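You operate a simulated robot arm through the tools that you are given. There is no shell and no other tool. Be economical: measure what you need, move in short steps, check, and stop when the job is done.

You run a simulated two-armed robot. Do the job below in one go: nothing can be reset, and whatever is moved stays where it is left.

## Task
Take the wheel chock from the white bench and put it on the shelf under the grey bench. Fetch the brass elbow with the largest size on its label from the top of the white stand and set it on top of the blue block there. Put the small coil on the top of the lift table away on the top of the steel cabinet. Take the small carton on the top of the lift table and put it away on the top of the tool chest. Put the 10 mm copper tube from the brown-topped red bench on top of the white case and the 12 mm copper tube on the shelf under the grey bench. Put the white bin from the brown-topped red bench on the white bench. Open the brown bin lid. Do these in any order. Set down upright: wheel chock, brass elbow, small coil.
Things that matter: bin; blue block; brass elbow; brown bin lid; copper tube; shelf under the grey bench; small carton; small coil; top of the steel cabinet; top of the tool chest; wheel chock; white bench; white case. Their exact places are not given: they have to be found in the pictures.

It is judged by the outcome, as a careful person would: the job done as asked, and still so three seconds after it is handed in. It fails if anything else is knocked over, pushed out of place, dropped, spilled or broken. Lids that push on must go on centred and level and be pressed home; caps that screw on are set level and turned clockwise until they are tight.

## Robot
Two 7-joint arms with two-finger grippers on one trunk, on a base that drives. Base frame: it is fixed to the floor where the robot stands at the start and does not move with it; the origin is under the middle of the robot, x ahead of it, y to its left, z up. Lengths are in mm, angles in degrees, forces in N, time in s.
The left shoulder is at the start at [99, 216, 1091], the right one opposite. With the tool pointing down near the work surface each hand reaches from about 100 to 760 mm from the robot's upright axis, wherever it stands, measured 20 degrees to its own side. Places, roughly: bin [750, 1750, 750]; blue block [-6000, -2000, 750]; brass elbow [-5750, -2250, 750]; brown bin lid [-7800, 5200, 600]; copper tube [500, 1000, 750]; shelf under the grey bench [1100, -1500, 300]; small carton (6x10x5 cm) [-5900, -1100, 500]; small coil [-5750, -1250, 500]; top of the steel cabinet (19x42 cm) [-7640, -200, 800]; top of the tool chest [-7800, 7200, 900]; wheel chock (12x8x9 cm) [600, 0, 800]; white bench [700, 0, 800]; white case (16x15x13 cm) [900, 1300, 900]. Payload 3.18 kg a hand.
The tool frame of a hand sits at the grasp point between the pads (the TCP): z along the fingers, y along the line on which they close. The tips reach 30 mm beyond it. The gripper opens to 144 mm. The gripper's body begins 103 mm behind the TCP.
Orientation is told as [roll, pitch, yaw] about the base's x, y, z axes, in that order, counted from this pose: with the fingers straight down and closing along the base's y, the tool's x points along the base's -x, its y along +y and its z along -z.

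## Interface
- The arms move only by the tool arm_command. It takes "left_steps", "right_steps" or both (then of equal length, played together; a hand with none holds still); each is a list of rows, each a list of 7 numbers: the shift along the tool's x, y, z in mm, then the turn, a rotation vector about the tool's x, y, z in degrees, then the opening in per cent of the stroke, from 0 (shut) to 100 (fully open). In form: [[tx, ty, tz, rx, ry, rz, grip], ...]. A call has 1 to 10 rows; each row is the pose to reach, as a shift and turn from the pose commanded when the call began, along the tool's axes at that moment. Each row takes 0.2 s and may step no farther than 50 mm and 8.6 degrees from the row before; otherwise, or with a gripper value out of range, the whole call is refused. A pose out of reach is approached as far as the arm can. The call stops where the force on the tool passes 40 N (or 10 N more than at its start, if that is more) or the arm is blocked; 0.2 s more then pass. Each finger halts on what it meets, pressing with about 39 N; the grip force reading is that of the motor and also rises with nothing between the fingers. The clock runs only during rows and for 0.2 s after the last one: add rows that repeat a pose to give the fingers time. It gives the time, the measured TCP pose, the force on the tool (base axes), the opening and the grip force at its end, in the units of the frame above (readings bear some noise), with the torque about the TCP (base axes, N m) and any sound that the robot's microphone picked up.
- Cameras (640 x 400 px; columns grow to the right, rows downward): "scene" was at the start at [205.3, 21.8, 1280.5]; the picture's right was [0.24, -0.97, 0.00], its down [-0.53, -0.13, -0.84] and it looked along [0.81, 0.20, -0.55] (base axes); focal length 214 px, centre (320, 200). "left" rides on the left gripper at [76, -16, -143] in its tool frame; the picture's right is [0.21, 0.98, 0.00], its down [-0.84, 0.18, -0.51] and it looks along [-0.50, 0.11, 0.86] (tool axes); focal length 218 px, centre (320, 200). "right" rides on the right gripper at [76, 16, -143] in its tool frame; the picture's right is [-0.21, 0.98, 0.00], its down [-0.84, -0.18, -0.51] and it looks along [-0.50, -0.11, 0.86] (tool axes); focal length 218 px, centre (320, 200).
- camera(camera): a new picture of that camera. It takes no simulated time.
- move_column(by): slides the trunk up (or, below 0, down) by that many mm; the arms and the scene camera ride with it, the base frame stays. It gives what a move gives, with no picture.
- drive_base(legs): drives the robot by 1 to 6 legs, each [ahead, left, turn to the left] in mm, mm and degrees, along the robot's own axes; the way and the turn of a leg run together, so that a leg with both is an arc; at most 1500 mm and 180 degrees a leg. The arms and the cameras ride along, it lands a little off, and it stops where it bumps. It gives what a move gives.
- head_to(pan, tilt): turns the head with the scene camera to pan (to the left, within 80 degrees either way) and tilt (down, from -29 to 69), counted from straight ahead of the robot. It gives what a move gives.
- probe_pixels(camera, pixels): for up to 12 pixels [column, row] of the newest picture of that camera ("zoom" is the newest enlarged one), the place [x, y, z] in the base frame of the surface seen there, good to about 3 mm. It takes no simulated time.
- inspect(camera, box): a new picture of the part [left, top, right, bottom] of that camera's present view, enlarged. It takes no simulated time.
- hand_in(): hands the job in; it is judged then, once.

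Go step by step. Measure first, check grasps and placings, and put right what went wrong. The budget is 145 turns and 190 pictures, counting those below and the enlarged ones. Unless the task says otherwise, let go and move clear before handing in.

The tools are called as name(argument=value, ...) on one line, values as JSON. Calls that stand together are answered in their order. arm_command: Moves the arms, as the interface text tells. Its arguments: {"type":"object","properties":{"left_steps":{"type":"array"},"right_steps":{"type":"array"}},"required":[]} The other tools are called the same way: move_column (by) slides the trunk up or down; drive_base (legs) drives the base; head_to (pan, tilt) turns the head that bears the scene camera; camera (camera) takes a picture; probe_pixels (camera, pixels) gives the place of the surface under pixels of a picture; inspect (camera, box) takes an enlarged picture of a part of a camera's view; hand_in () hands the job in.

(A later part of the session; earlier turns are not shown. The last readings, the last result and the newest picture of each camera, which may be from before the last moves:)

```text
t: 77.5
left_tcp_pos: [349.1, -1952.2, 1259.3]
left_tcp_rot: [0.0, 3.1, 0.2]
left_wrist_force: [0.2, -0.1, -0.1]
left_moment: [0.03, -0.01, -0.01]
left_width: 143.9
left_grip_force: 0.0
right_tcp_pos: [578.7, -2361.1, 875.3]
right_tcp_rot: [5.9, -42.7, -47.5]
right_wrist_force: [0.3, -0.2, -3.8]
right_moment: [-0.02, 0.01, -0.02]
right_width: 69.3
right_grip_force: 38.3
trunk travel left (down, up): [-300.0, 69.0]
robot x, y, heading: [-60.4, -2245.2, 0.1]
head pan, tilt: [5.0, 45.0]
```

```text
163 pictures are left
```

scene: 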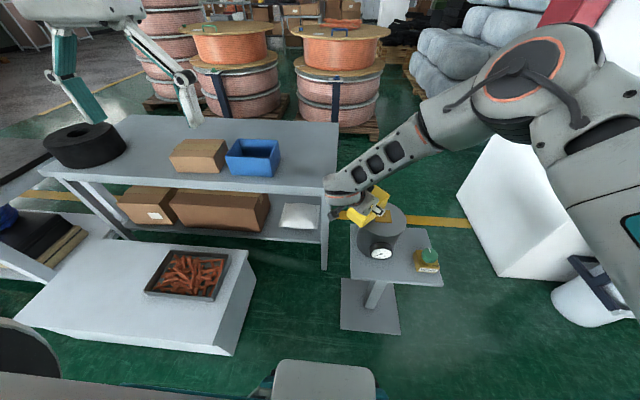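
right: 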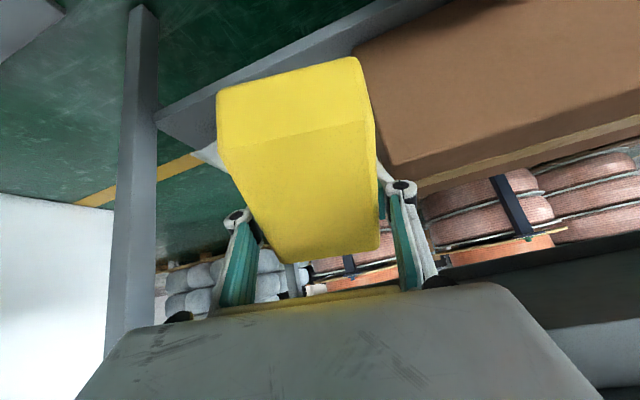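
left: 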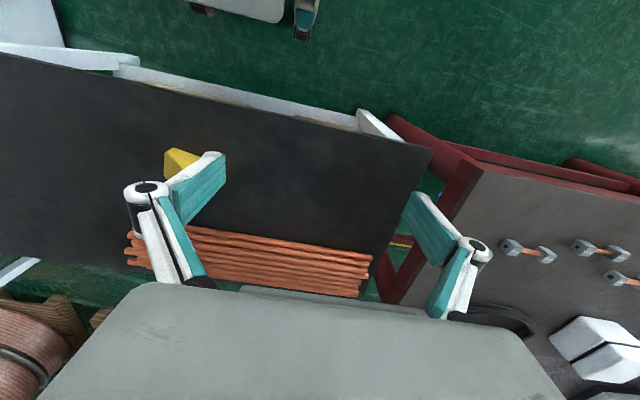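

The bench top right of the blue bin (280..335 px, 150) is free. I probe it, drive nearer, and turn the hand to yaw 0.

probe_pixels(camera="scene", pixels=[[281, 172], [280, 145], [330, 130], [325, 183], [300, 160], [228, 180], [252, 140], [345, 285], [300, 215]])

drive_base(legs=[[150, 185, 0]])

arm_command(right_steps=[[0, 0, 0, -4.5, 0, -5.7, 0], [0, 0, 0, -9, -0.1, -11.4, 0], [0, 0, 0, -13.6, -0.2, -17.1, 0], [0, 0, 0, -18.1, -0.3, -22.8, 0], [0, 0, 0, -22.6, -0.3, -28.5, 0], [0, 0, 0, -27.2, -0.4, -34.2, 0], [0, 0, 0, -27.2, -0.4, -34.2, 0]])

```text
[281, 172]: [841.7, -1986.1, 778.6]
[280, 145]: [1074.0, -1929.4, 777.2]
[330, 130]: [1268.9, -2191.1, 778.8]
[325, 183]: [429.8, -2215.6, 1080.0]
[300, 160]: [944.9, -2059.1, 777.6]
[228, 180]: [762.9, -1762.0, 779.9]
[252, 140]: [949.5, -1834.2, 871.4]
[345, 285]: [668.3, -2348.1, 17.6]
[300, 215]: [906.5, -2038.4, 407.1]
```

```text
t: 79.7
left_tcp_pos: [497.9, -1763.0, 1259.4]
left_tcp_rot: [-0.1, 2.9, 0.2]
left_wrist_force: [-0.6, 0.1, -0.1]
left_moment: [-0.02, 0.0, -0.01]
left_width: 144.3
left_grip_force: 0.0
right_tcp_pos: [725.9, -2172.6, 874.6]
right_tcp_rot: [6.0, -42.7, -47.4]
right_wrist_force: [0.1, 0.1, -2.3]
right_moment: [-0.04, -0.03, -0.03]
right_width: 69.4
right_grip_force: 38.2
trunk travel left (down, up): [-300.0, 69.0]
robot x, y, heading: [88.0, -2054.1, 0.4]
head pan, tilt: [5.0, 45.0]
```

```text
t: 81.3
left_tcp_pos: [497.5, -1762.2, 1257.3]
left_tcp_rot: [-0.1, 3.0, 0.3]
left_wrist_force: [0.4, 0.5, 0.0]
left_moment: [0.0, -0.02, 0.01]
left_width: 144.2
left_grip_force: 0.1
right_tcp_pos: [726.5, -2170.3, 873.9]
right_tcp_rot: [0.0, -45.0, 0.3]
right_wrist_force: [-0.8, 0.1, -2.9]
right_moment: [-0.03, -0.04, 0.02]
right_width: 69.3
right_grip_force: 39.3
trunk travel left (down, up): [-300.0, 69.0]
robot x, y, heading: [88.2, -2052.7, 0.1]
head pan, tilt: [5.0, 45.0]
```

Hand is level with yaw 0. I place the chock at about (868,-2095) on the grey bench top.

arm_command(right_steps=[[-22, 18, 28, 0, 0, 0, 0], [-45, 37, 56, 0, 0, 0, 0], [-68, 56, 84, 0, 0, 0, 0], [-90, 75, 111, 0, 0, 0, 0], [-80, 75, 121, 0, 0, 0, 0], [-70, 75, 131, 0, 0, 0, 0], [-64, 75, 137, 0, 0, 0, 0], [-62.5, 75, 139, 0, 0, 0, 0], [-61.5, 75, 140.5, 0, 0, 0, 0]])

camera(camera="right")

```text
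t: 83.3
left_tcp_pos: [497.5, -1763.5, 1259.2]
left_tcp_rot: [-0.1, 3.0, 0.2]
left_wrist_force: [-0.2, 0.5, -0.6]
left_moment: [0.01, -0.01, 0.01]
left_width: 143.9
left_grip_force: 0.1
right_tcp_pos: [869.6, -2096.8, 820.3]
right_tcp_rot: [0.1, -45.0, 0.1]
right_wrist_force: [0.0, 0.4, -2.9]
right_moment: [0.03, -0.05, 0.0]
right_width: 69.3
right_grip_force: 38.6
trunk travel left (down, up): [-300.0, 69.0]
robot x, y, heading: [84.5, -2055.8, 0.4]
head pan, tilt: [5.0, 45.0]
```

```text
162 pictures are left
```

right: 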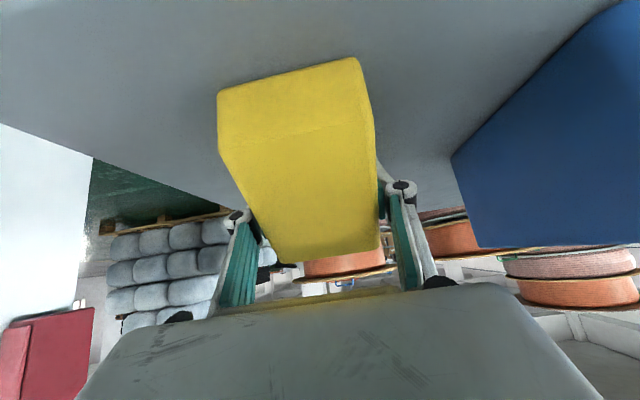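

Lower gently to contact, open and withdraw.

arm_command(right_steps=[[0.7, 0, 0.7, 0, 0, 0, 0], [1.4, 0, 1.4, 0, 0, 0, 0], [2.1, 0, 2.1, 0, 0, 0, 0], [2.1, 0, 2.1, 0, 0, 0, 58], [2.1, 0, 2.1, 0, 0, 0, 64], [2.1, 0, 2.1, 0, 0, 0, 64], [2.1, 0, -40, 0, 0, 0, 64], [2.1, 0, -85, 0, 0, 0, 64], [2.1, 0, -130, 0, 0, 0, 64], [2.1, 0, -175, 0, 0, 0, 64]])

camera(camera="right")

```text
t: 85.5
left_tcp_pos: [495.8, -1762.7, 1259.6]
left_tcp_rot: [-0.1, 2.9, 0.2]
left_wrist_force: [-0.4, 0.0, 1.2]
left_moment: [-0.02, -0.07, 0.03]
left_width: 144.0
left_grip_force: 0.0
right_tcp_pos: [743.0, -2096.4, 941.6]
right_tcp_rot: [-0.1, -45.1, 0.2]
right_wrist_force: [-0.2, 0.6, 0.1]
right_moment: [0.03, -0.02, 0.0]
right_width: 92.3
right_grip_force: 0.1
trunk travel left (down, up): [-300.0, 69.0]
robot x, y, heading: [90.5, -2054.3, 0.3]
head pan, tilt: [5.0, 45.0]
```

```text
161 pictures are left
```

right: 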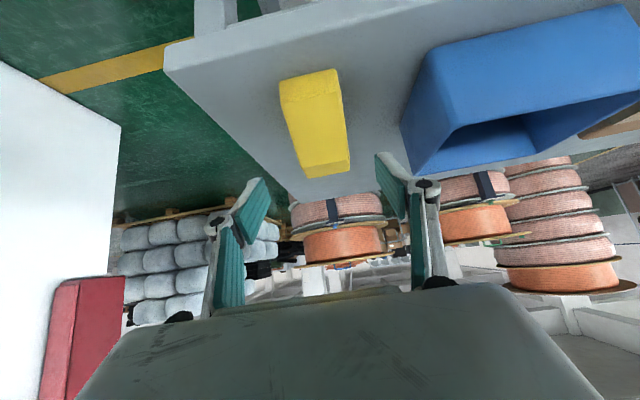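

Chock stands upright on the grey bench. I retract the right arm, lean the left hand to 55°, then shift the base right.

arm_command(right_steps=[[18, -10, -25, 0, 0, 0, 64], [36, -20, -50, 0, 0, 0, 64], [54, -30, -75, 0, 0, 0, 64], [72, -40, -100, 0, 0, 0, 64], [90, -50, -125, 0, 0, 0, 64], [107, -60, -150, 0, 0, 0, 64], [125, -70, -174, 0, 0, 0, 64], [142, -80, -198, 0, 0, 0, 64], [160, -90, -222, 0, 0, 0, 64], [177, -100, -247, 0, 0, 0, 64]], left_steps=[[-5, 0, 15, 0, -5.8, 0, 100], [-10, 0, 30, 0, -11.6, 0, 100], [-15, 0, 45, 0, -17.4, 0, 100], [-20, 0, 60, 0, -23.2, 0, 100], [-25, 0, 75, 0, -29, 0, 100], [-30, 0, 90, 0, -34.8, 0, 100], [-35, 0, 105, 0, -40.6, 0, 100], [-40, 0, 120, 0, -46.4, 0, 100], [-45, 0, 135, 0, -52.2, 0, 100], [-50, 0, 150, 0, -58, 0, 100]])

drive_base(legs=[[0, -150, 0]])

move_column(by=-100)

camera(camera="scene")

```text
t: 87.7
left_tcp_pos: [618.4, -1757.9, 1125.7]
left_tcp_rot: [-0.3, -54.9, 0.4]
left_wrist_force: [-0.2, 0.4, -0.7]
left_moment: [-0.03, 0.02, -0.03]
left_width: 144.0
left_grip_force: 0.0
left hand out of reach, approached as far as the arm can: row 7, 8, 9, 10
right_tcp_pos: [497.0, -2139.6, 971.0]
right_tcp_rot: [-0.1, -45.0, 0.3]
right_wrist_force: [0.2, 0.9, -0.3]
right_moment: [-0.02, 0.01, -0.06]
right_width: 92.3
right_grip_force: 0.0
right hand out of reach, approached as far as the arm can: row 8, 9, 10
trunk travel left (down, up): [-300.0, 69.0]
robot x, y, heading: [86.7, -2056.2, 0.2]
head pan, tilt: [5.0, 45.0]
```

```text
t: 89.7
left_tcp_pos: [619.4, -1910.8, 1124.9]
left_tcp_rot: [-0.1, -54.8, 0.2]
left_wrist_force: [0.3, -0.2, 1.0]
left_moment: [0.04, 0.0, -0.01]
left_width: 143.7
left_grip_force: 0.0
right_tcp_pos: [497.3, -2291.6, 971.8]
right_tcp_rot: [-0.1, -45.0, 0.1]
right_wrist_force: [0.5, -0.2, -0.2]
right_moment: [0.02, -0.01, 0.02]
right_width: 92.1
right_grip_force: 0.0
trunk travel left (down, up): [-300.0, 69.0]
robot x, y, heading: [89.7, -2205.8, -0.1]
head pan, tilt: [5.0, 45.0]
```

```text
t: 91.0
left_tcp_pos: [630.9, -1910.1, 952.8]
left_tcp_rot: [-0.1, -46.1, 0.3]
left_wrist_force: [-0.4, 0.6, -0.7]
left_moment: [-0.01, -0.01, 0.0]
left_width: 144.0
left_grip_force: 0.1
right_tcp_pos: [488.3, -2291.9, 820.0]
right_tcp_rot: [-0.2, -36.6, 0.2]
right_wrist_force: [0.5, 0.5, -0.1]
right_moment: [-0.02, 0.02, -0.02]
right_width: 92.2
right_grip_force: 0.0
trunk travel left (down, up): [-200.0, 169.0]
robot x, y, heading: [90.2, -2209.3, -0.1]
head pan, tilt: [5.0, 45.0]
```

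```text
160 pictures are left
```

scene: 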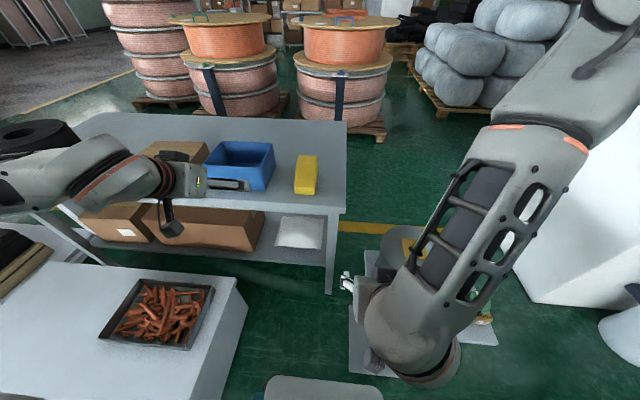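

I check what pose the left arm holds with a null step and take its view.

arm_command(left_steps=[[0, 0, 0, 0, 0, 0, 100], [0, 0, 0, 0, 0, 0, 100]])

probe_pixels(camera="scene", pixels=[[298, 158], [317, 158], [296, 180], [315, 181], [306, 193], [306, 165]])

```text
t: 91.6
left_tcp_pos: [632.2, -1910.2, 951.1]
left_tcp_rot: [0.0, -46.1, 0.2]
left_wrist_force: [0.3, -0.5, 0.1]
left_moment: [0.01, -0.01, -0.03]
left_width: 143.9
left_grip_force: 0.1
right_tcp_pos: [487.6, -2292.3, 818.9]
right_tcp_rot: [-0.2, -36.5, 0.1]
right_wrist_force: [0.3, 0.9, -0.2]
right_moment: [0.02, -0.03, 0.03]
right_width: 92.3
right_grip_force: 0.0
trunk travel left (down, up): [-200.0, 169.0]
robot x, y, heading: [89.5, -2206.9, 0.1]
head pan, tilt: [5.0, 45.0]
```

```text
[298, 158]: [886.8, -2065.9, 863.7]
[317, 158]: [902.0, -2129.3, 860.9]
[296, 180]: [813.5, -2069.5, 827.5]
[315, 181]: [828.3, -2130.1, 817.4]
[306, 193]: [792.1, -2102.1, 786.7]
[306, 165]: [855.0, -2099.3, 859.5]
```

Chock midline is y≈-2098, x 790–908. I bring the left hand in front at 55° lean, then advance and grip.

arm_command(left_steps=[[-10, -31, 10, 0, -1.5, 0, 100], [-20, -62, 21, 0, -3, 0, 100], [-30, -94, 31, 0, -4.5, 0, 100], [-41, -125, 42, 0, -6, 0, 100], [-51, -157, 52, 0, -7.5, 0, 100], [-61, -188, 63, 0, -9, 0, 100], [-61, -188, 63, 0, -9, 0, 100]])

camera(camera="left")

```text
t: 93.2
left_tcp_pos: [720.0, -2095.7, 954.2]
left_tcp_rot: [-0.3, -55.1, 0.4]
left_wrist_force: [0.1, -0.1, 0.0]
left_moment: [-0.04, 0.0, -0.01]
left_width: 144.2
left_grip_force: 0.0
right_tcp_pos: [488.9, -2290.7, 819.8]
right_tcp_rot: [-0.1, -36.6, 0.0]
right_wrist_force: [0.3, -0.3, 0.3]
right_moment: [0.01, 0.02, 0.02]
right_width: 92.2
right_grip_force: 0.1
trunk travel left (down, up): [-200.0, 169.0]
robot x, y, heading: [90.2, -2207.4, 0.2]
head pan, tilt: [5.0, 45.0]
```

```text
159 pictures are left
```

left: 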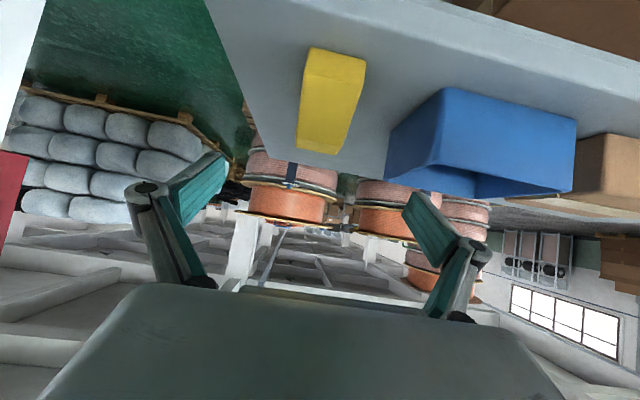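

arm_command(left_steps=[[12, -2, 30, 0, 0, 0, 100], [22, -2, 65, 0, 0, 0, 100], [24, -2, 105, 0, 0, 0, 100], [24, -2, 145, 0, 0, 0, 100], [24, -2, 175, 0, 0, 0, 100], [24, -2, 198, 0, 0, 0, 100], [24, -2, 198, 0, 0, 0, 60], [24, -2, 198, 0, 0, 0, 20], [24, -2, 198, 0, 0, 0, 0], [24, -2, 198, 0, 0, 0, 0]])

arm_command(left_steps=[[-1.5, 0, -1, 0, 0, 0, 0], [-4, 0, -2.5, 0, 0, 0, 0], [-8, 0, -5, 0, 0, 0, 0], [-14, 0, -9, 0, 0, 0, 0], [-22, 0, -14, 0, 0, 0, 0], [-32, 0, -20, 0, 0, 0, 0], [-42, 0, -28, 0, 0, 0, 0], [-52, 0, -36, 0, 0, 0, 0], [-60, 0, -42, 0, 0, 0, 0], [-65, 0, -46, 0, 0, 0, 0]])

camera(camera="left")

```text
t: 95.4
left_tcp_pos: [867.1, -2099.7, 819.0]
left_tcp_rot: [-0.1, -55.0, 0.3]
left_wrist_force: [-0.2, 0.1, -0.5]
left_moment: [0.14, -0.11, -0.04]
left_width: 69.2
left_grip_force: 38.8
right_tcp_pos: [488.8, -2290.6, 818.8]
right_tcp_rot: [-0.2, -36.5, 0.1]
right_wrist_force: [-0.8, 0.0, -0.5]
right_moment: [-0.01, 0.0, 0.03]
right_width: 92.1
right_grip_force: 0.1
trunk travel left (down, up): [-200.0, 169.0]
robot x, y, heading: [84.7, -2204.8, 0.2]
head pan, tilt: [5.0, 45.0]
```

```text
t: 97.6
left_tcp_pos: [867.6, -2099.5, 900.3]
left_tcp_rot: [0.0, -55.2, 0.1]
left_wrist_force: [0.6, -0.3, -2.7]
left_moment: [0.02, -0.05, 0.02]
left_width: 69.2
left_grip_force: 38.7
right_tcp_pos: [488.7, -2292.0, 819.9]
right_tcp_rot: [-0.1, -36.5, 0.1]
right_wrist_force: [0.3, 1.1, 0.0]
right_moment: [0.04, -0.03, 0.0]
right_width: 92.0
right_grip_force: 0.0
trunk travel left (down, up): [-200.0, 169.0]
robot x, y, heading: [86.9, -2208.5, 0.0]
head pan, tilt: [5.0, 45.0]
```

```text
158 pictures are left
```

left: 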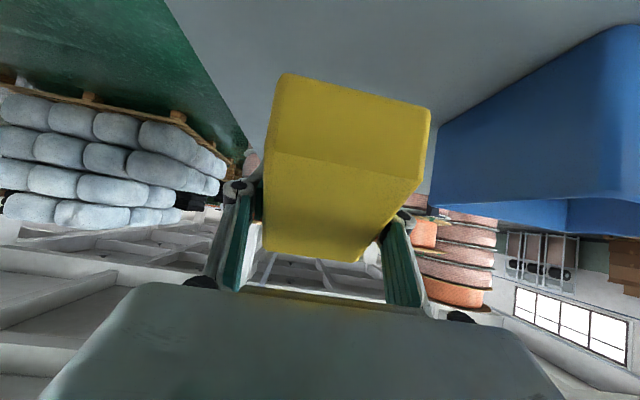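

The left hand holds the chock, bottom 41 mm under the TCP. I tuck the right arm high, back off, shift left and lower the trunk.

arm_command(right_steps=[[-24, 0, -33, 0, 5.2, 0, 64], [-48, 0, -66, 0, 10.4, 0, 64], [-72, 0, -99, 0, 15.6, 0, 64], [-98, 0, -133, 0, 20.8, 0, 64], [-123, 0, -166, 0, 26, 0, 64], [-148, 0, -200, 0, 31.2, 0, 64], [-172, 0, -233, 0, 36.5, 0, 64], [-172, 0, -233, 0, 36.5, 0, 64]])

drive_base(legs=[[-200, 0, 0], [0, 130, 0]])

move_column(by=-200)

camera(camera="scene")

```text
t: 99.4
left_tcp_pos: [868.5, -2099.6, 899.1]
left_tcp_rot: [-0.1, -55.0, 0.3]
left_wrist_force: [0.4, 0.4, -2.6]
left_moment: [0.03, -0.01, 0.03]
left_width: 69.4
left_grip_force: 38.5
right_tcp_pos: [487.9, -2291.1, 1107.6]
right_tcp_rot: [-0.3, 0.1, 0.1]
right_wrist_force: [0.2, -0.6, -0.3]
right_moment: [-0.01, -0.01, -0.02]
right_width: 92.1
right_grip_force: 0.0
trunk travel left (down, up): [-200.0, 169.0]
robot x, y, heading: [87.9, -2202.2, 0.2]
head pan, tilt: [5.0, 45.0]
```

```text
t: 102.4
left_tcp_pos: [667.8, -1971.2, 899.1]
left_tcp_rot: [-0.1, -55.0, 0.3]
left_wrist_force: [-0.2, 0.7, -3.1]
left_moment: [-0.03, -0.04, -0.02]
left_width: 69.8
left_grip_force: 38.7
right_tcp_pos: [286.3, -2161.1, 1108.2]
right_tcp_rot: [-0.2, 0.0, 0.1]
right_wrist_force: [0.4, 0.7, -0.6]
right_moment: [0.01, -0.01, -0.01]
right_width: 92.3
right_grip_force: 0.0
trunk travel left (down, up): [-200.0, 169.0]
robot x, y, heading: [-111.8, -2080.7, 0.7]
head pan, tilt: [5.0, 45.0]
```

```text
t: 103.9
left_tcp_pos: [664.6, -1971.4, 717.5]
left_tcp_rot: [-0.1, -52.3, 0.2]
left_wrist_force: [0.2, -0.4, -3.4]
left_moment: [-0.02, -0.02, 0.01]
left_width: 69.6
left_grip_force: 39.2
right_tcp_pos: [306.8, -2162.7, 937.9]
right_tcp_rot: [-0.1, 4.1, -1.8]
right_wrist_force: [0.4, -0.5, 0.7]
right_moment: [0.02, 0.03, 0.02]
right_width: 92.1
right_grip_force: 0.0
trunk travel left (down, up): [-49.0, 321.0]
robot x, y, heading: [-111.0, -2079.6, 0.4]
head pan, tilt: [5.0, 45.0]
stopped: the force on the tool passed its limit at 94 N (the readings are from after the stop); the commanded pose is now the measured one
```

```text
157 pictures are left
```

scene: 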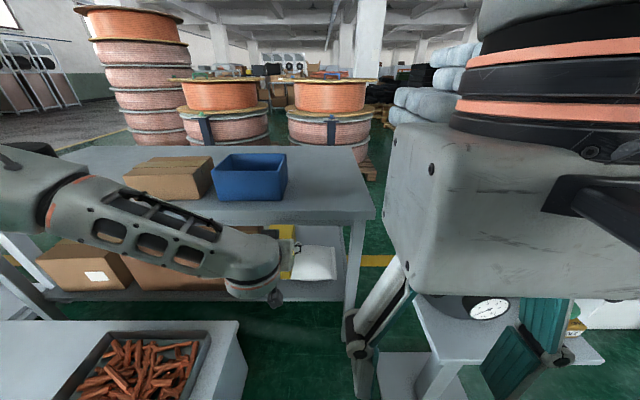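

The column stopped with a force spike, but the grip holds (69.6 mm). I move the left hand down in front of the shelf to (600,-1854,400), restoring the 55° lean.

arm_command(left_steps=[[36, 14, 18, 0, -0.4, 0, 0], [73, 29, 36, 0, -0.8, 0, 0], [109, 44, 54, 0, -1.1, 0, 0], [145, 58, 72, 0, -1.5, 0, 0], [182, 73, 90, 0, -1.9, 0, 0], [218, 88, 107, 0, -2.3, 0, 0], [254, 102, 125, 0, -2.7, 0, 0], [290, 117, 142, 0, -2.7, 0, 0], [290, 117, 142, 0, -2.7, 0, 0]])

camera(camera="left")

camera(camera="scene")

```text
t: 105.9
left_tcp_pos: [731.3, -1945.6, 443.5]
left_tcp_rot: [3.8, -48.5, 0.6]
left_wrist_force: [0.4, 0.1, -2.2]
left_moment: [-0.01, 0.05, 0.0]
left_width: 69.3
left_grip_force: 39.4
left hand out of reach, approached as far as the arm can: row 2, 3, 4, 5, 6, 7, 8, 9
right_tcp_pos: [304.8, -2162.9, 943.2]
right_tcp_rot: [0.1, 3.7, -1.9]
right_wrist_force: [-0.1, -0.4, 0.3]
right_moment: [-0.02, -0.03, -0.02]
right_width: 92.0
right_grip_force: 0.0
trunk travel left (down, up): [-49.0, 321.0]
robot x, y, heading: [-110.6, -2075.3, 0.0]
head pan, tilt: [5.0, 45.0]
```

```text
156 pictures are left
```

left: 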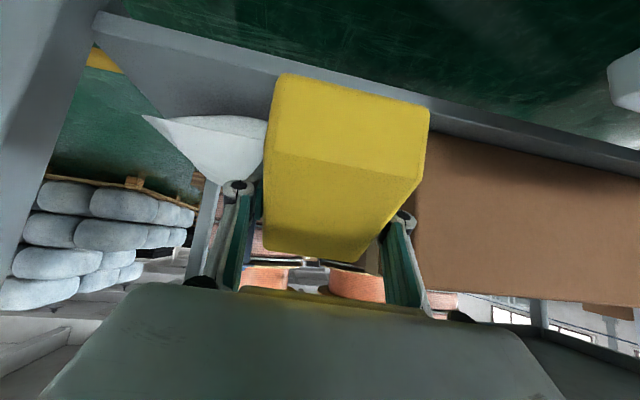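

```text
155 pictures are left
```

scene: 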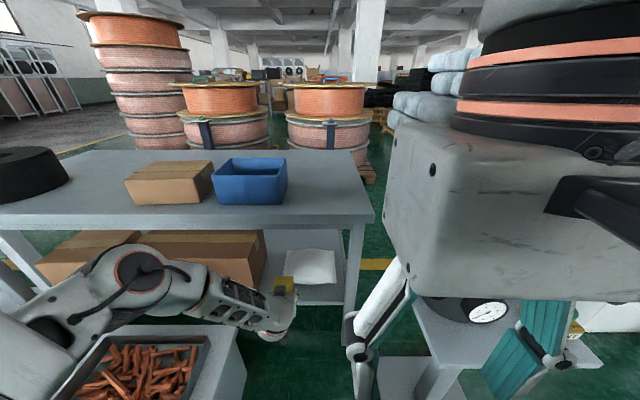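

The hand is already at (731,-1946,444) but the elbow sits over the crate. I probe the elbow's clearance.

probe_pixels(camera="scene", pixels=[[140, 270], [120, 305], [220, 300], [250, 320], [50, 330], [150, 350], [180, 300], [90, 320]])

```text
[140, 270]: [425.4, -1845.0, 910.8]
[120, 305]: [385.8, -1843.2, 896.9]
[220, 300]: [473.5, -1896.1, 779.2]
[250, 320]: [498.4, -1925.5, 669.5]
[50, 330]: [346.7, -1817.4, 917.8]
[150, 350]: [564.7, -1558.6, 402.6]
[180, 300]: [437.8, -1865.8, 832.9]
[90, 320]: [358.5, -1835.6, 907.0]
```

Elbow is at z≈900, well clear. I correct the tilt and shift to y=-1856, z=400.

arm_command(left_steps=[[8, 22, 7, 1, -1.6, 0.1, 0], [16, 45, 14, 2.1, -3.2, 0.3, 0], [24, 67, 21, 3.1, -4.9, 0.5, 0], [32, 90, 28, 4.2, -6.5, 0.6, 0], [32, 90, 28, 4.2, -6.5, 0.6, 0]])

camera(camera="left")

```text
t: 107.1
left_tcp_pos: [758.3, -1922.6, 425.3]
left_tcp_rot: [3.6, -48.7, -0.5]
left_wrist_force: [0.2, 0.0, -3.2]
left_moment: [-0.02, -0.04, 0.0]
left_width: 69.3
left_grip_force: 39.2
left hand out of reach, approached as far as the arm can: row 1, 2, 3, 4, 5
right_tcp_pos: [303.2, -2161.4, 941.8]
right_tcp_rot: [0.1, 3.7, -1.9]
right_wrist_force: [0.3, 0.0, -0.2]
right_moment: [0.03, 0.0, -0.01]
right_width: 92.1
right_grip_force: 0.0
trunk travel left (down, up): [-49.0, 321.0]
robot x, y, heading: [-111.3, -2078.5, 0.1]
head pan, tilt: [5.0, 45.0]
```

```text
154 pictures are left
```

left: 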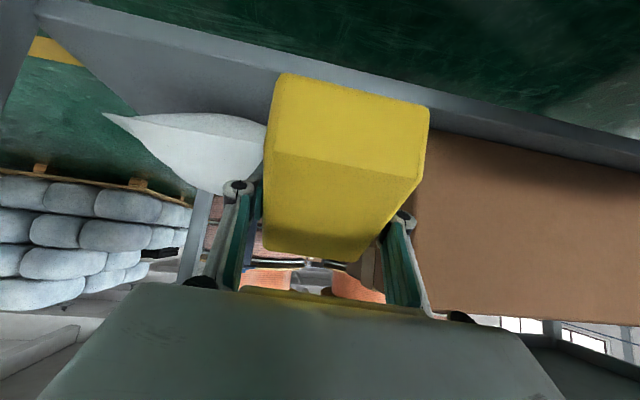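

The arm is at full stretch. I lower the trunk by the remaining 45 mm and bring the hand to (715,-1856,~370), to then slide in by driving.

move_column(by=-45)

arm_command(left_steps=[[7, 10, -6, 0.7, -1, 0.1, 0], [14, 20, -12, 1.4, -2, 0.2, 0], [21, 30, -16, 2.1, -3, 0.3, 0], [28, 44, -20, 2.8, -4, 0.4, 0], [28, 55, -20, 3.5, -5.2, 0.5, 0], [28, 66, -20, 4.2, -6.5, 0.6, 0], [28, 66, -20, 4.2, -6.5, 0.6, 0]])

```text
t: 107.6
left_tcp_pos: [750.4, -1923.7, 396.9]
left_tcp_rot: [3.7, -47.2, -0.5]
left_wrist_force: [-0.6, -0.4, -3.0]
left_moment: [-0.02, -0.04, -0.02]
left_width: 69.4
left_grip_force: 39.2
right_tcp_pos: [313.4, -2162.4, 917.5]
right_tcp_rot: [-0.2, 5.3, -2.6]
right_wrist_force: [-0.8, -0.6, 0.2]
right_moment: [-0.01, 0.01, -0.02]
right_width: 92.3
right_grip_force: 0.0
trunk travel left (down, up): [-36.0, 334.0]
robot x, y, heading: [-109.9, -2079.4, 0.1]
head pan, tilt: [5.0, 45.0]
stopped: the force on the tool passed its limit at 66 N (the readings are from after the stop); the commanded pose is now the measured one
```

```text
t: 109.2
left_tcp_pos: [752.3, -1923.8, 402.8]
left_tcp_rot: [3.7, -47.7, -0.6]
left_wrist_force: [0.6, 0.2, -3.4]
left_moment: [0.03, -0.01, -0.02]
left_width: 69.4
left_grip_force: 38.8
left hand out of reach, approached as far as the arm can: row 1, 2, 3, 4, 5, 6, 7
right_tcp_pos: [311.7, -2163.4, 920.1]
right_tcp_rot: [-0.1, 5.1, -2.7]
right_wrist_force: [-0.1, -0.4, 0.6]
right_moment: [0.02, 0.01, -0.01]
right_width: 92.2
right_grip_force: 0.1
trunk travel left (down, up): [-36.0, 334.0]
robot x, y, heading: [-109.9, -2076.7, 0.2]
head pan, tilt: [5.0, 45.0]
```

The solver is stuck at this posture with the tilt request; I try translation only.

arm_command(left_steps=[[0, 15, 0, 0, 0, 0, 0], [0, 30, 0, 0, 0, 0, 0], [0, 45, 0, 0, 0, 0, 0], [8, 60, -8, 0, 0, 0, 0], [16, 66, -16, 0, 0, 0, 0], [16, 66, -16, 0, 0, 0, 0]])

camera(camera="scene")

```text
t: 110.6
left_tcp_pos: [753.6, -1909.9, 403.1]
left_tcp_rot: [4.0, -47.0, -0.5]
left_wrist_force: [-0.8, 0.0, -2.4]
left_moment: [0.0, -0.01, 0.02]
left_width: 69.4
left_grip_force: 39.4
left hand out of reach, approached as far as the arm can: row 2, 3, 4, 5, 6
right_tcp_pos: [312.5, -2163.1, 921.8]
right_tcp_rot: [0.0, 5.0, -2.7]
right_wrist_force: [-0.8, 0.1, 0.0]
right_moment: [0.01, 0.02, 0.0]
right_width: 92.0
right_grip_force: 0.0
trunk travel left (down, up): [-36.0, 334.0]
robot x, y, heading: [-116.5, -2079.1, 0.2]
head pan, tilt: [5.0, 45.0]
```

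```text
153 pictures are left
```

scene: 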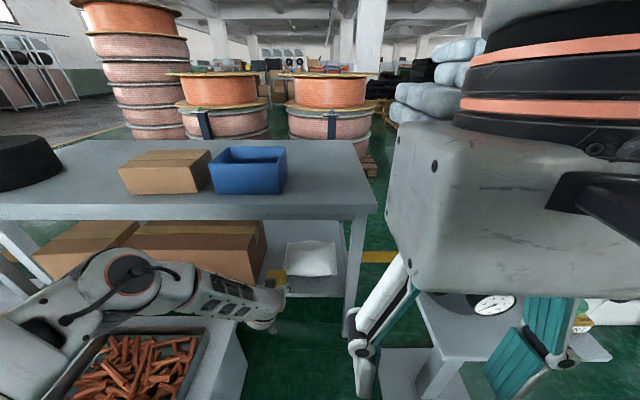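

A joint limit keeps the left hand from pointing outward; turning the base left ~14° (hand then points inward relative to it) should free it. I back off, raise, and turn while shifting right.

drive_base(legs=[[-80, 0, 0]])

move_column(by=120)

drive_base(legs=[[0, -140, 0], [0, 0, 15]])

arm_command(left_steps=[[0, 0, 0, 3.6, -2, 2.8, 0], [0, 0, 0, 7.2, -4, 5.5, 0], [0, 0, 0, 10.5, -6, 8, 0], [0, 0, 0, 13.5, -8, 10.3, 0], [0, 0, 0, 13.5, -8, 10.3, 0]])

```text
t: 111.6
left_tcp_pos: [673.2, -1909.8, 404.3]
left_tcp_rot: [4.0, -47.0, -0.5]
left_wrist_force: [-1.4, -0.1, -2.4]
left_moment: [0.03, -0.03, 0.01]
left_width: 69.4
left_grip_force: 39.2
right_tcp_pos: [232.1, -2163.1, 920.4]
right_tcp_rot: [-0.1, 5.1, -2.6]
right_wrist_force: [0.4, -0.2, 0.5]
right_moment: [0.01, -0.02, -0.01]
right_width: 92.3
right_grip_force: 0.0
trunk travel left (down, up): [-36.0, 334.0]
robot x, y, heading: [-188.6, -2076.6, 0.4]
head pan, tilt: [5.0, 45.0]
```

```text
t: 113.1
left_tcp_pos: [672.7, -1908.1, 519.5]
left_tcp_rot: [4.1, -46.6, -0.5]
left_wrist_force: [0.2, -1.1, -3.5]
left_moment: [0.01, -0.05, 0.01]
left_width: 69.3
left_grip_force: 38.9
right_tcp_pos: [233.2, -2164.6, 1040.0]
right_tcp_rot: [-0.1, 5.3, -2.5]
right_wrist_force: [0.4, -0.3, -0.8]
right_moment: [0.01, 0.06, 0.02]
right_width: 92.2
right_grip_force: 0.0
trunk travel left (down, up): [-156.0, 214.0]
robot x, y, heading: [-193.2, -2078.4, 0.0]
head pan, tilt: [5.0, 45.0]
```

```text
t: 115.9
left_tcp_pos: [601.6, -1829.6, 523.7]
left_tcp_rot: [4.0, -47.0, 14.6]
left_wrist_force: [-1.1, 1.1, -2.8]
left_moment: [0.01, -0.07, -0.03]
left_width: 69.4
left_grip_force: 39.2
right_tcp_pos: [239.5, -2191.0, 1039.5]
right_tcp_rot: [-0.2, 5.0, 12.4]
right_wrist_force: [-0.2, 0.0, -0.4]
right_moment: [-0.04, 0.05, 0.0]
right_width: 92.1
right_grip_force: 0.1
trunk travel left (down, up): [-156.0, 214.0]
robot x, y, heading: [-189.9, -2215.4, 15.4]
head pan, tilt: [5.0, 45.0]
```

```text
t: 117.1
left_tcp_pos: [603.2, -1827.8, 525.4]
left_tcp_rot: [2.3, -50.4, 5.0]
left_wrist_force: [-0.5, -0.1, -2.4]
left_moment: [-0.01, -0.01, 0.02]
left_width: 69.5
left_grip_force: 38.6
left hand out of reach, approached as far as the arm can: row 3, 4, 5
right_tcp_pos: [241.3, -2190.0, 1041.1]
right_tcp_rot: [-0.1, 5.1, 12.3]
right_wrist_force: [-0.6, -0.7, 0.0]
right_moment: [-0.01, -0.01, 0.0]
right_width: 92.1
right_grip_force: 0.1
trunk travel left (down, up): [-156.0, 214.0]
robot x, y, heading: [-192.7, -2217.0, 15.4]
head pan, tilt: [5.0, 45.0]
```

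The lean of 50° is reached; the right arm's elbow probably hit the base when lowering. I extend the right arm forward and up, straighten the heading by 5°, then lower the column.

arm_command(right_steps=[[-35, 0, -15, 0, 0, 0, 64], [-70, 0, -30, 0, 0, 0, 64], [-105, 0, -45, 0, 0, 0, 64], [-140, 0, -60, 0, 0, 0, 64], [-175, 0, -75, 0, 0, 0, 64], [-200, 0, -90, 0, 0, 0, 64]])

drive_base(legs=[[0, 0, -5]])

move_column(by=-130)

camera(camera="left")

```text
t: 118.5
left_tcp_pos: [604.8, -1828.7, 524.1]
left_tcp_rot: [2.1, -50.4, 5.1]
left_wrist_force: [-0.5, -0.1, -3.3]
left_moment: [0.01, 0.01, 0.03]
left_width: 69.2
left_grip_force: 38.6
right_tcp_pos: [432.2, -2145.6, 1099.7]
right_tcp_rot: [-0.1, 5.1, 12.5]
right_wrist_force: [0.7, 0.1, 0.1]
right_moment: [0.0, -0.01, 0.02]
right_width: 92.1
right_grip_force: 0.1
right hand out of reach, approached as far as the arm can: row 6
trunk travel left (down, up): [-156.0, 214.0]
robot x, y, heading: [-192.7, -2214.7, 15.3]
head pan, tilt: [5.0, 45.0]
```

```text
t: 119.4
left_tcp_pos: [634.3, -1898.7, 524.5]
left_tcp_rot: [2.2, -50.4, 0.0]
left_wrist_force: [0.1, -0.4, -2.6]
left_moment: [0.02, -0.03, 0.02]
left_width: 69.1
left_grip_force: 38.8
right_tcp_pos: [434.1, -2201.8, 1100.7]
right_tcp_rot: [-0.1, 5.1, 7.5]
right_wrist_force: [-0.6, 0.3, -0.1]
right_moment: [0.05, -0.03, 0.02]
right_width: 91.9
right_grip_force: 0.0
trunk travel left (down, up): [-156.0, 214.0]
robot x, y, heading: [-192.6, -2216.5, 10.5]
head pan, tilt: [5.0, 45.0]
```

```text
t: 121.0
left_tcp_pos: [393.0, -1941.9, 106.2]
left_tcp_rot: [-2.6, -24.0, 3.2]
left_wrist_force: [-0.2, -0.4, -3.0]
left_moment: [0.01, 0.03, 0.0]
left_width: 69.3
left_grip_force: 39.0
right_tcp_pos: [433.9, -2201.3, 972.6]
right_tcp_rot: [-0.1, 4.8, 7.4]
right_wrist_force: [-0.1, -0.2, 0.0]
right_moment: [0.05, -0.07, -0.02]
right_width: 92.2
right_grip_force: 0.1
trunk travel left (down, up): [-26.0, 344.0]
robot x, y, heading: [-190.3, -2217.7, 10.6]
head pan, tilt: [5.0, 45.0]
```

```text
152 pictures are left
```

left: 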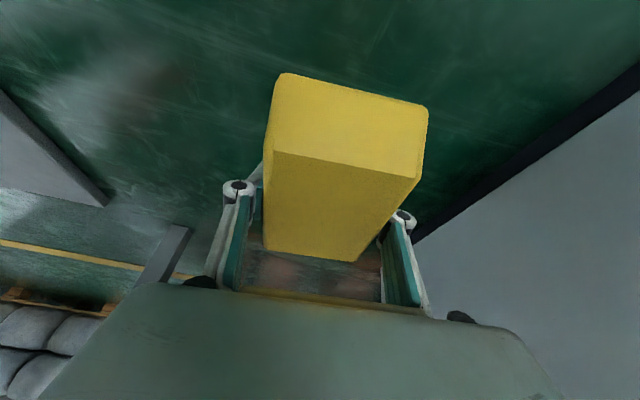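

The left arm dropped a lot during the column move (TCP z=106), still holding the chock. I look before recovering.

head_to(pan=15, tilt=55)

camera(camera="scene")

```text
t: 121.7
left_tcp_pos: [392.0, -1942.7, 103.4]
left_tcp_rot: [-2.7, -23.8, 3.1]
left_wrist_force: [-0.2, -0.1, -3.3]
left_moment: [0.01, -0.05, -0.01]
left_width: 69.3
left_grip_force: 39.0
right_tcp_pos: [434.2, -2201.2, 970.0]
right_tcp_rot: [-0.2, 5.1, 7.4]
right_wrist_force: [0.3, -0.1, -0.1]
right_moment: [-0.03, 0.01, 0.0]
right_width: 92.2
right_grip_force: 0.0
trunk travel left (down, up): [-26.0, 344.0]
robot x, y, heading: [-191.9, -2218.9, 10.4]
head pan, tilt: [15.0, 55.0]
```

```text
151 pictures are left
```

scene: 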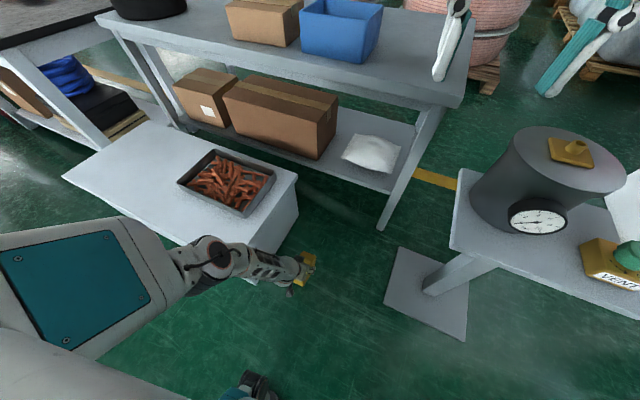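

The arm simply swung down in free space. I raise and lean it again toward (640,-1890,400).

arm_command(left_steps=[[-35, 5, -17, 0, -3.1, 0.2, 0], [-70, 10, -34, 0, -6.2, 0.5, 0], [-104, 15, -51, 0, -9.3, 0.7, 0], [-139, 20, -68, -0.4, -12.4, 1, 0], [-174, 25, -85, -0.5, -15.5, 1.2, 0], [-208, 30, -102, -0.6, -18.6, 1.5, 0], [-243, 36, -119, -0.7, -21.7, 1.7, 0], [-278, 41, -136, -0.8, -24.8, 2, 0], [-312, 46, -153, -0.9, -27.9, 2.2, 0], [-347, 52, -170, -1, -31, 2.5, 0]])

camera(camera="scene")

```text
t: 123.8
left_tcp_pos: [469.0, -2081.0, 254.7]
left_tcp_rot: [-12.6, -38.4, -16.9]
left_wrist_force: [1.7, -0.1, -2.2]
left_moment: [0.02, 0.16, -0.05]
left_width: 69.1
left_grip_force: 39.1
left hand out of reach, approached as far as the arm can: row 1, 2, 3, 4, 5, 6, 7, 8, 9, 10
right_tcp_pos: [432.3, -2199.9, 970.7]
right_tcp_rot: [-0.4, 5.0, 7.7]
right_wrist_force: [-0.3, 2.0, 1.3]
right_moment: [-0.12, -0.09, 0.0]
right_width: 92.1
right_grip_force: 0.1
trunk travel left (down, up): [-26.0, 344.0]
robot x, y, heading: [-188.0, -2215.8, 10.3]
head pan, tilt: [15.0, 55.0]
stopped in row 10 (left hand): the force on the tool passed its limit at 51 N (the readings are from after the stop); the commanded pose is now the measured one
```

```text
150 pictures are left
```

scene: 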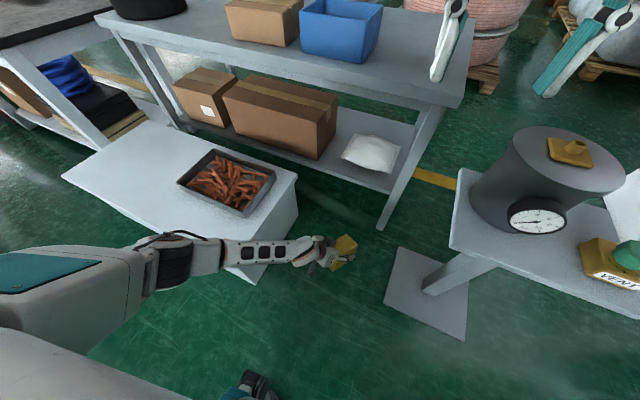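

The arm came close to the crate and stopped. I raise the column to recover, then look.

move_column(by=250)

drive_base(legs=[[-150, 0, 0], [0, 0, -10.3]])

camera(camera="scene")

```text
t: 126.4
left_tcp_pos: [578.6, -2060.3, 690.4]
left_tcp_rot: [-0.7, -52.0, -25.6]
left_wrist_force: [0.3, 0.0, -2.5]
left_moment: [-0.05, -0.03, -0.01]
left_width: 69.2
left_grip_force: 38.7
right_tcp_pos: [349.1, -2215.1, 1363.3]
right_tcp_rot: [0.4, -11.2, 7.8]
right_wrist_force: [0.4, -0.5, 0.4]
right_moment: [-0.03, 0.0, 0.02]
right_width: 92.4
right_grip_force: 0.0
trunk travel left (down, up): [-276.0, 94.0]
robot x, y, heading: [-190.1, -2216.1, 10.3]
head pan, tilt: [15.0, 55.0]
```

```text
t: 128.5
left_tcp_pos: [444.9, -2226.9, 692.0]
left_tcp_rot: [-0.5, -52.1, -35.8]
left_wrist_force: [-0.9, -0.6, -2.6]
left_moment: [-0.04, -0.01, 0.02]
left_width: 69.4
left_grip_force: 38.7
right_tcp_pos: [190.8, -2338.1, 1365.0]
right_tcp_rot: [0.4, -11.2, -2.6]
right_wrist_force: [0.8, -0.8, -0.7]
right_moment: [0.06, 0.01, 0.01]
right_width: 92.1
right_grip_force: 0.1
trunk travel left (down, up): [-276.0, 94.0]
robot x, y, heading: [-340.9, -2243.5, -0.1]
head pan, tilt: [15.0, 55.0]
```

```text
149 pictures are left
```

scene: 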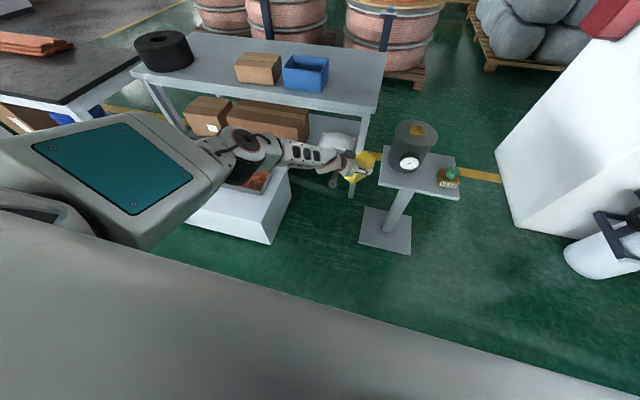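

Column moves disturb the arms when they're at a limit. I bring both arms to comfortable poses first: left rotated to yaw 0 in front of its shoulder, right lowered.

arm_command(left_steps=[[0, 10, 0, -3.5, 0, -2.7, 0], [0, 30, 0, -7, 0, -5.4, 0], [0, 50, 0, -10.5, 0, -8.1, 0], [0, 70, 0, -14, 0, -10.8, 0], [0, 90, 0, -17.5, 0, -13.5, 0], [0, 110, 0, -21, 0, -16.2, 0], [0, 130, 0, -24.5, 0, -19, 0], [0, 140, 0, -28.2, 0, -22, 0]], right_steps=[[-10, 0, 10, 0, 1.4, 0, 64], [-20, -10, 25, 0, 2.8, 0, 64], [-30, -20, 50, 0, 4.2, 0, 64], [-40, -30, 75, 0, 5.6, 0, 64], [-50, -40, 100, 0, 7, 0, 64], [-60, -50, 130, 0, 8.4, 0, 64], [-70, -60, 160, 0, 9.8, 0, 64], [-80, -60, 190, 0, 11.2, 0, 64]])

move_column(by=-60)

```text
t: 130.3
left_tcp_pos: [514.2, -2116.0, 713.9]
left_tcp_rot: [-0.8, -52.0, -2.3]
left_wrist_force: [-0.1, 0.6, -2.0]
left_moment: [-0.04, -0.02, -0.02]
left_width: 69.2
left_grip_force: 39.0
left hand out of reach, approached as far as the arm can: row 6, 7, 8
right_tcp_pos: [274.3, -2405.1, 1188.3]
right_tcp_rot: [0.4, -0.9, -2.6]
right_wrist_force: [-0.7, 0.8, 0.6]
right_moment: [-0.08, -0.05, 0.01]
right_width: 92.1
right_grip_force: 0.0
right hand out of reach, approached as far as the arm can: row 1, 2, 3, 4, 5, 6, 7, 8
trunk travel left (down, up): [-276.0, 94.0]
robot x, y, heading: [-341.5, -2238.8, 0.0]
head pan, tilt: [15.0, 55.0]
```

```text
t: 131.3
left_tcp_pos: [517.2, -2117.6, 654.6]
left_tcp_rot: [-0.6, -52.0, -0.2]
left_wrist_force: [0.2, -0.2, -3.8]
left_moment: [-0.01, 0.04, -0.01]
left_width: 69.4
left_grip_force: 39.0
right_tcp_pos: [276.1, -2406.8, 1128.5]
right_tcp_rot: [0.5, -0.3, -2.5]
right_wrist_force: [-0.6, -0.7, 0.7]
right_moment: [-0.01, -0.07, -0.02]
right_width: 92.3
right_grip_force: 0.1
trunk travel left (down, up): [-216.0, 154.0]
robot x, y, heading: [-341.1, -2243.3, 0.0]
head pan, tilt: [15.0, 55.0]
```

Now a column step is exact. I pull the left hand back slightly to leave the reach limit and test.

arm_command(left_steps=[[20, 0, -10, 0, 0, 0, 0], [40, 0, -20, 0, 0, 0, 0], [60, 0, -29, 0, 0, 0, 0], [60, 0, -29, 0, 0, 0, 0]], right_steps=[[10, 0, 0, 0, 0, 0, 64], [20, 0, 0, 0, 0, 0, 64], [30, 0, 0, 0, 0, 0, 64], [40, 0, 0, 0, 0, 0, 64]])

move_column(by=-100)

```text
t: 132.3
left_tcp_pos: [457.7, -2118.9, 621.4]
left_tcp_rot: [-0.2, -51.3, -0.3]
left_wrist_force: [0.2, -0.4, -3.8]
left_moment: [-0.02, -0.02, 0.04]
left_width: 69.4
left_grip_force: 38.7
right_tcp_pos: [237.3, -2406.6, 1126.8]
right_tcp_rot: [0.5, -0.1, -2.4]
right_wrist_force: [0.1, -0.1, -0.4]
right_moment: [0.02, 0.0, -0.01]
right_width: 92.2
right_grip_force: 0.0
trunk travel left (down, up): [-216.0, 154.0]
robot x, y, heading: [-340.3, -2241.7, -0.1]
head pan, tilt: [15.0, 55.0]
```

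```text
t: 133.6
left_tcp_pos: [327.3, -2118.8, 323.5]
left_tcp_rot: [-0.4, -33.6, -0.1]
left_wrist_force: [0.8, 0.5, -2.7]
left_moment: [0.0, 0.02, -0.03]
left_width: 69.2
left_grip_force: 39.2
right_tcp_pos: [234.9, -2406.2, 1029.7]
right_tcp_rot: [0.5, -0.2, -2.5]
right_wrist_force: [-0.3, -0.5, 0.5]
right_moment: [-0.04, -0.03, 0.01]
right_width: 92.4
right_grip_force: 0.0
trunk travel left (down, up): [-116.0, 254.0]
robot x, y, heading: [-341.1, -2242.1, -0.0]
head pan, tilt: [15.0, 55.0]
```

The stretched arm overshoots on large column moves; small ones (≤60) are exact. I lift the arm back with its lean.

arm_command(left_steps=[[-26, 4, -5, 0, -2.4, 0, 0], [-52, 8, -10, 0, -4.8, 0, 0], [-78, 12, -15, 0, -7.2, 0, 0], [-104, 16, -21, 0, -9.6, 0, 0], [-130, 20, -26, 0, -12, 0, 0], [-157, 25, -32, 0, -14.5, 0, 0], [-184, 30, -37, 0, -17, 0, 0], [-184, 30, -37, 0, -17, 0, 0]])

move_column(by=-50)

move_column(by=-50)

```text
t: 135.4
left_tcp_pos: [436.5, -2114.0, 449.5]
left_tcp_rot: [2.3, -44.0, -0.4]
left_wrist_force: [-0.6, 0.9, -3.5]
left_moment: [0.02, 0.0, 0.0]
left_width: 69.3
left_grip_force: 38.9
left hand out of reach, approached as far as the arm can: row 1, 2, 3, 4, 5, 6, 7, 8
right_tcp_pos: [237.0, -2405.0, 1025.8]
right_tcp_rot: [0.4, -0.1, -2.5]
right_wrist_force: [0.4, -0.5, -0.4]
right_moment: [0.02, -0.04, -0.01]
right_width: 92.3
right_grip_force: 0.1
trunk travel left (down, up): [-116.0, 254.0]
robot x, y, heading: [-339.0, -2243.0, -0.2]
head pan, tilt: [15.0, 55.0]
```

```text
t: 136.3
left_tcp_pos: [368.9, -2113.6, 309.5]
left_tcp_rot: [2.4, -34.9, -0.3]
left_wrist_force: [-0.8, -0.5, -2.0]
left_moment: [0.04, 0.06, -0.02]
left_width: 69.3
left_grip_force: 39.1
right_tcp_pos: [235.5, -2405.7, 979.8]
right_tcp_rot: [0.4, -0.5, -2.5]
right_wrist_force: [-1.6, 0.0, 1.1]
right_moment: [-0.03, -0.05, -0.04]
right_width: 92.3
right_grip_force: 0.0
trunk travel left (down, up): [-66.0, 304.0]
robot x, y, heading: [-337.5, -2242.2, 0.1]
head pan, tilt: [15.0, 55.0]
```

```text
t: 137.3
left_tcp_pos: [295.0, -2113.5, 192.6]
left_tcp_rot: [2.6, -27.0, -0.2]
left_wrist_force: [0.3, 0.1, -1.8]
left_moment: [0.01, 0.01, -0.01]
left_width: 69.4
left_grip_force: 38.6
right_tcp_pos: [235.9, -2405.4, 927.0]
right_tcp_rot: [0.3, -0.3, -2.5]
right_wrist_force: [-0.9, 0.0, 0.5]
right_moment: [0.03, -0.03, -0.01]
right_width: 92.2
right_grip_force: 0.0
trunk travel left (down, up): [-16.0, 354.0]
robot x, y, heading: [-340.2, -2243.4, 0.0]
head pan, tilt: [15.0, 55.0]
```

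Deep reach works without more column. From here I raise the hand by arm only, toward lean 43° at z≈360.

arm_command(left_steps=[[-33, 0, -15, 0, -2.7, 0, 0], [-66, 0, -30, 0, -5.4, 0, 0], [-99, 0, -45, 0, -8, 0, 0], [-132, 0, -60, 0, -10.7, 0, 0], [-165, 0, -74, 0, -13.4, 0, 0], [-197, 0, -88, 0, -16, 0, 0], [-197, 0, -88, 0, -16, 0, 0]])

camera(camera="scene")

```text
t: 138.9
left_tcp_pos: [446.7, -2132.0, 362.1]
left_tcp_rot: [3.7, -41.5, -1.3]
left_wrist_force: [0.6, 0.2, -2.9]
left_moment: [-0.03, -0.03, 0.0]
left_width: 69.3
left_grip_force: 39.3
left hand out of reach, approached as far as the arm can: row 1, 2, 3, 4, 5, 6, 7
right_tcp_pos: [236.3, -2406.2, 925.2]
right_tcp_rot: [0.3, 0.0, -2.5]
right_wrist_force: [0.0, -0.5, 0.0]
right_moment: [-0.03, 0.01, 0.0]
right_width: 92.3
right_grip_force: 0.0
trunk travel left (down, up): [-16.0, 354.0]
robot x, y, heading: [-341.0, -2243.8, 0.1]
head pan, tilt: [15.0, 55.0]
```

```text
148 pictures are left
```

scene: 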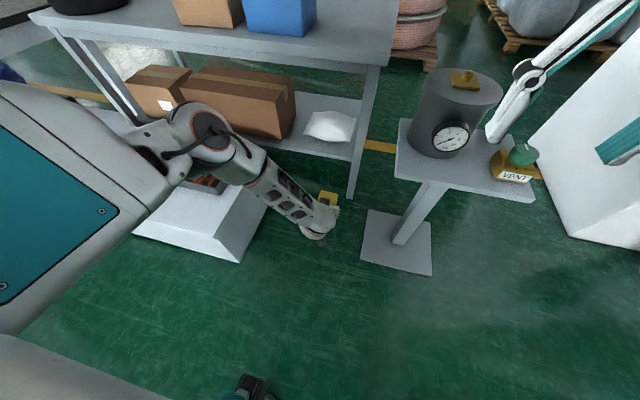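

Arm is now near the needed pose (TCP rel 788,112; z 362). I correct roll/yaw, turn the base 12° left and drive so that the hand comes to x≈650 in front of the gap.

arm_command(left_steps=[[0, 0, 0, 3.3, 0, 2.5, 0], [0, 0, 0, 6.6, 0, 5, 0], [0, 0, 0, 10, 0, 7.5, 0], [0, 0, 0, 10, 0, 7.5, 0]])

drive_base(legs=[[0, 0, 12], [255, 61, 0]])

camera(camera="left")

camera(camera="scene")

```text
t: 139.9
left_tcp_pos: [459.0, -2142.1, 364.6]
left_tcp_rot: [2.8, -41.2, -4.8]
left_wrist_force: [0.2, -0.3, -3.2]
left_moment: [-0.03, -0.04, -0.01]
left_width: 69.6
left_grip_force: 38.8
left hand out of reach, approached as far as the arm can: row 1, 2, 3, 4
right_tcp_pos: [237.5, -2405.9, 925.7]
right_tcp_rot: [0.5, 0.0, -2.6]
right_wrist_force: [-0.4, 0.8, 0.0]
right_moment: [0.0, 0.01, 0.0]
right_width: 92.0
right_grip_force: 0.0
trunk travel left (down, up): [-16.0, 354.0]
robot x, y, heading: [-342.6, -2243.8, -0.1]
head pan, tilt: [15.0, 55.0]
```

```text
t: 142.5
left_tcp_pos: [656.4, -1865.7, 364.5]
left_tcp_rot: [2.6, -41.2, 7.2]
left_wrist_force: [0.1, 0.0, -2.0]
left_moment: [0.0, -0.05, -0.02]
left_width: 69.3
left_grip_force: 38.8
right_tcp_pos: [493.3, -2170.7, 925.7]
right_tcp_rot: [0.4, 0.0, 9.5]
right_wrist_force: [-0.1, 0.8, 0.7]
right_moment: [-0.01, -0.01, 0.02]
right_width: 92.0
right_grip_force: 0.0
trunk travel left (down, up): [-16.0, 354.0]
robot x, y, heading: [-102.0, -2132.4, 11.8]
head pan, tilt: [15.0, 55.0]
```

```text
147 pictures are left
```

left: 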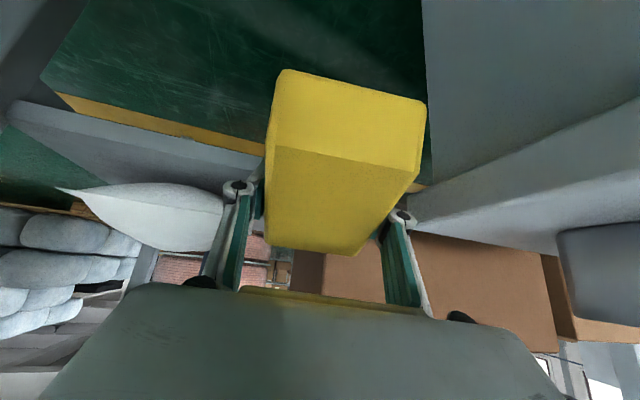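

```text
146 pictures are left
```

scene: 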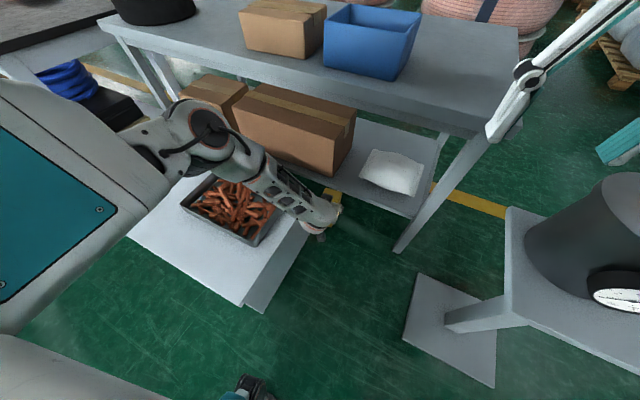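

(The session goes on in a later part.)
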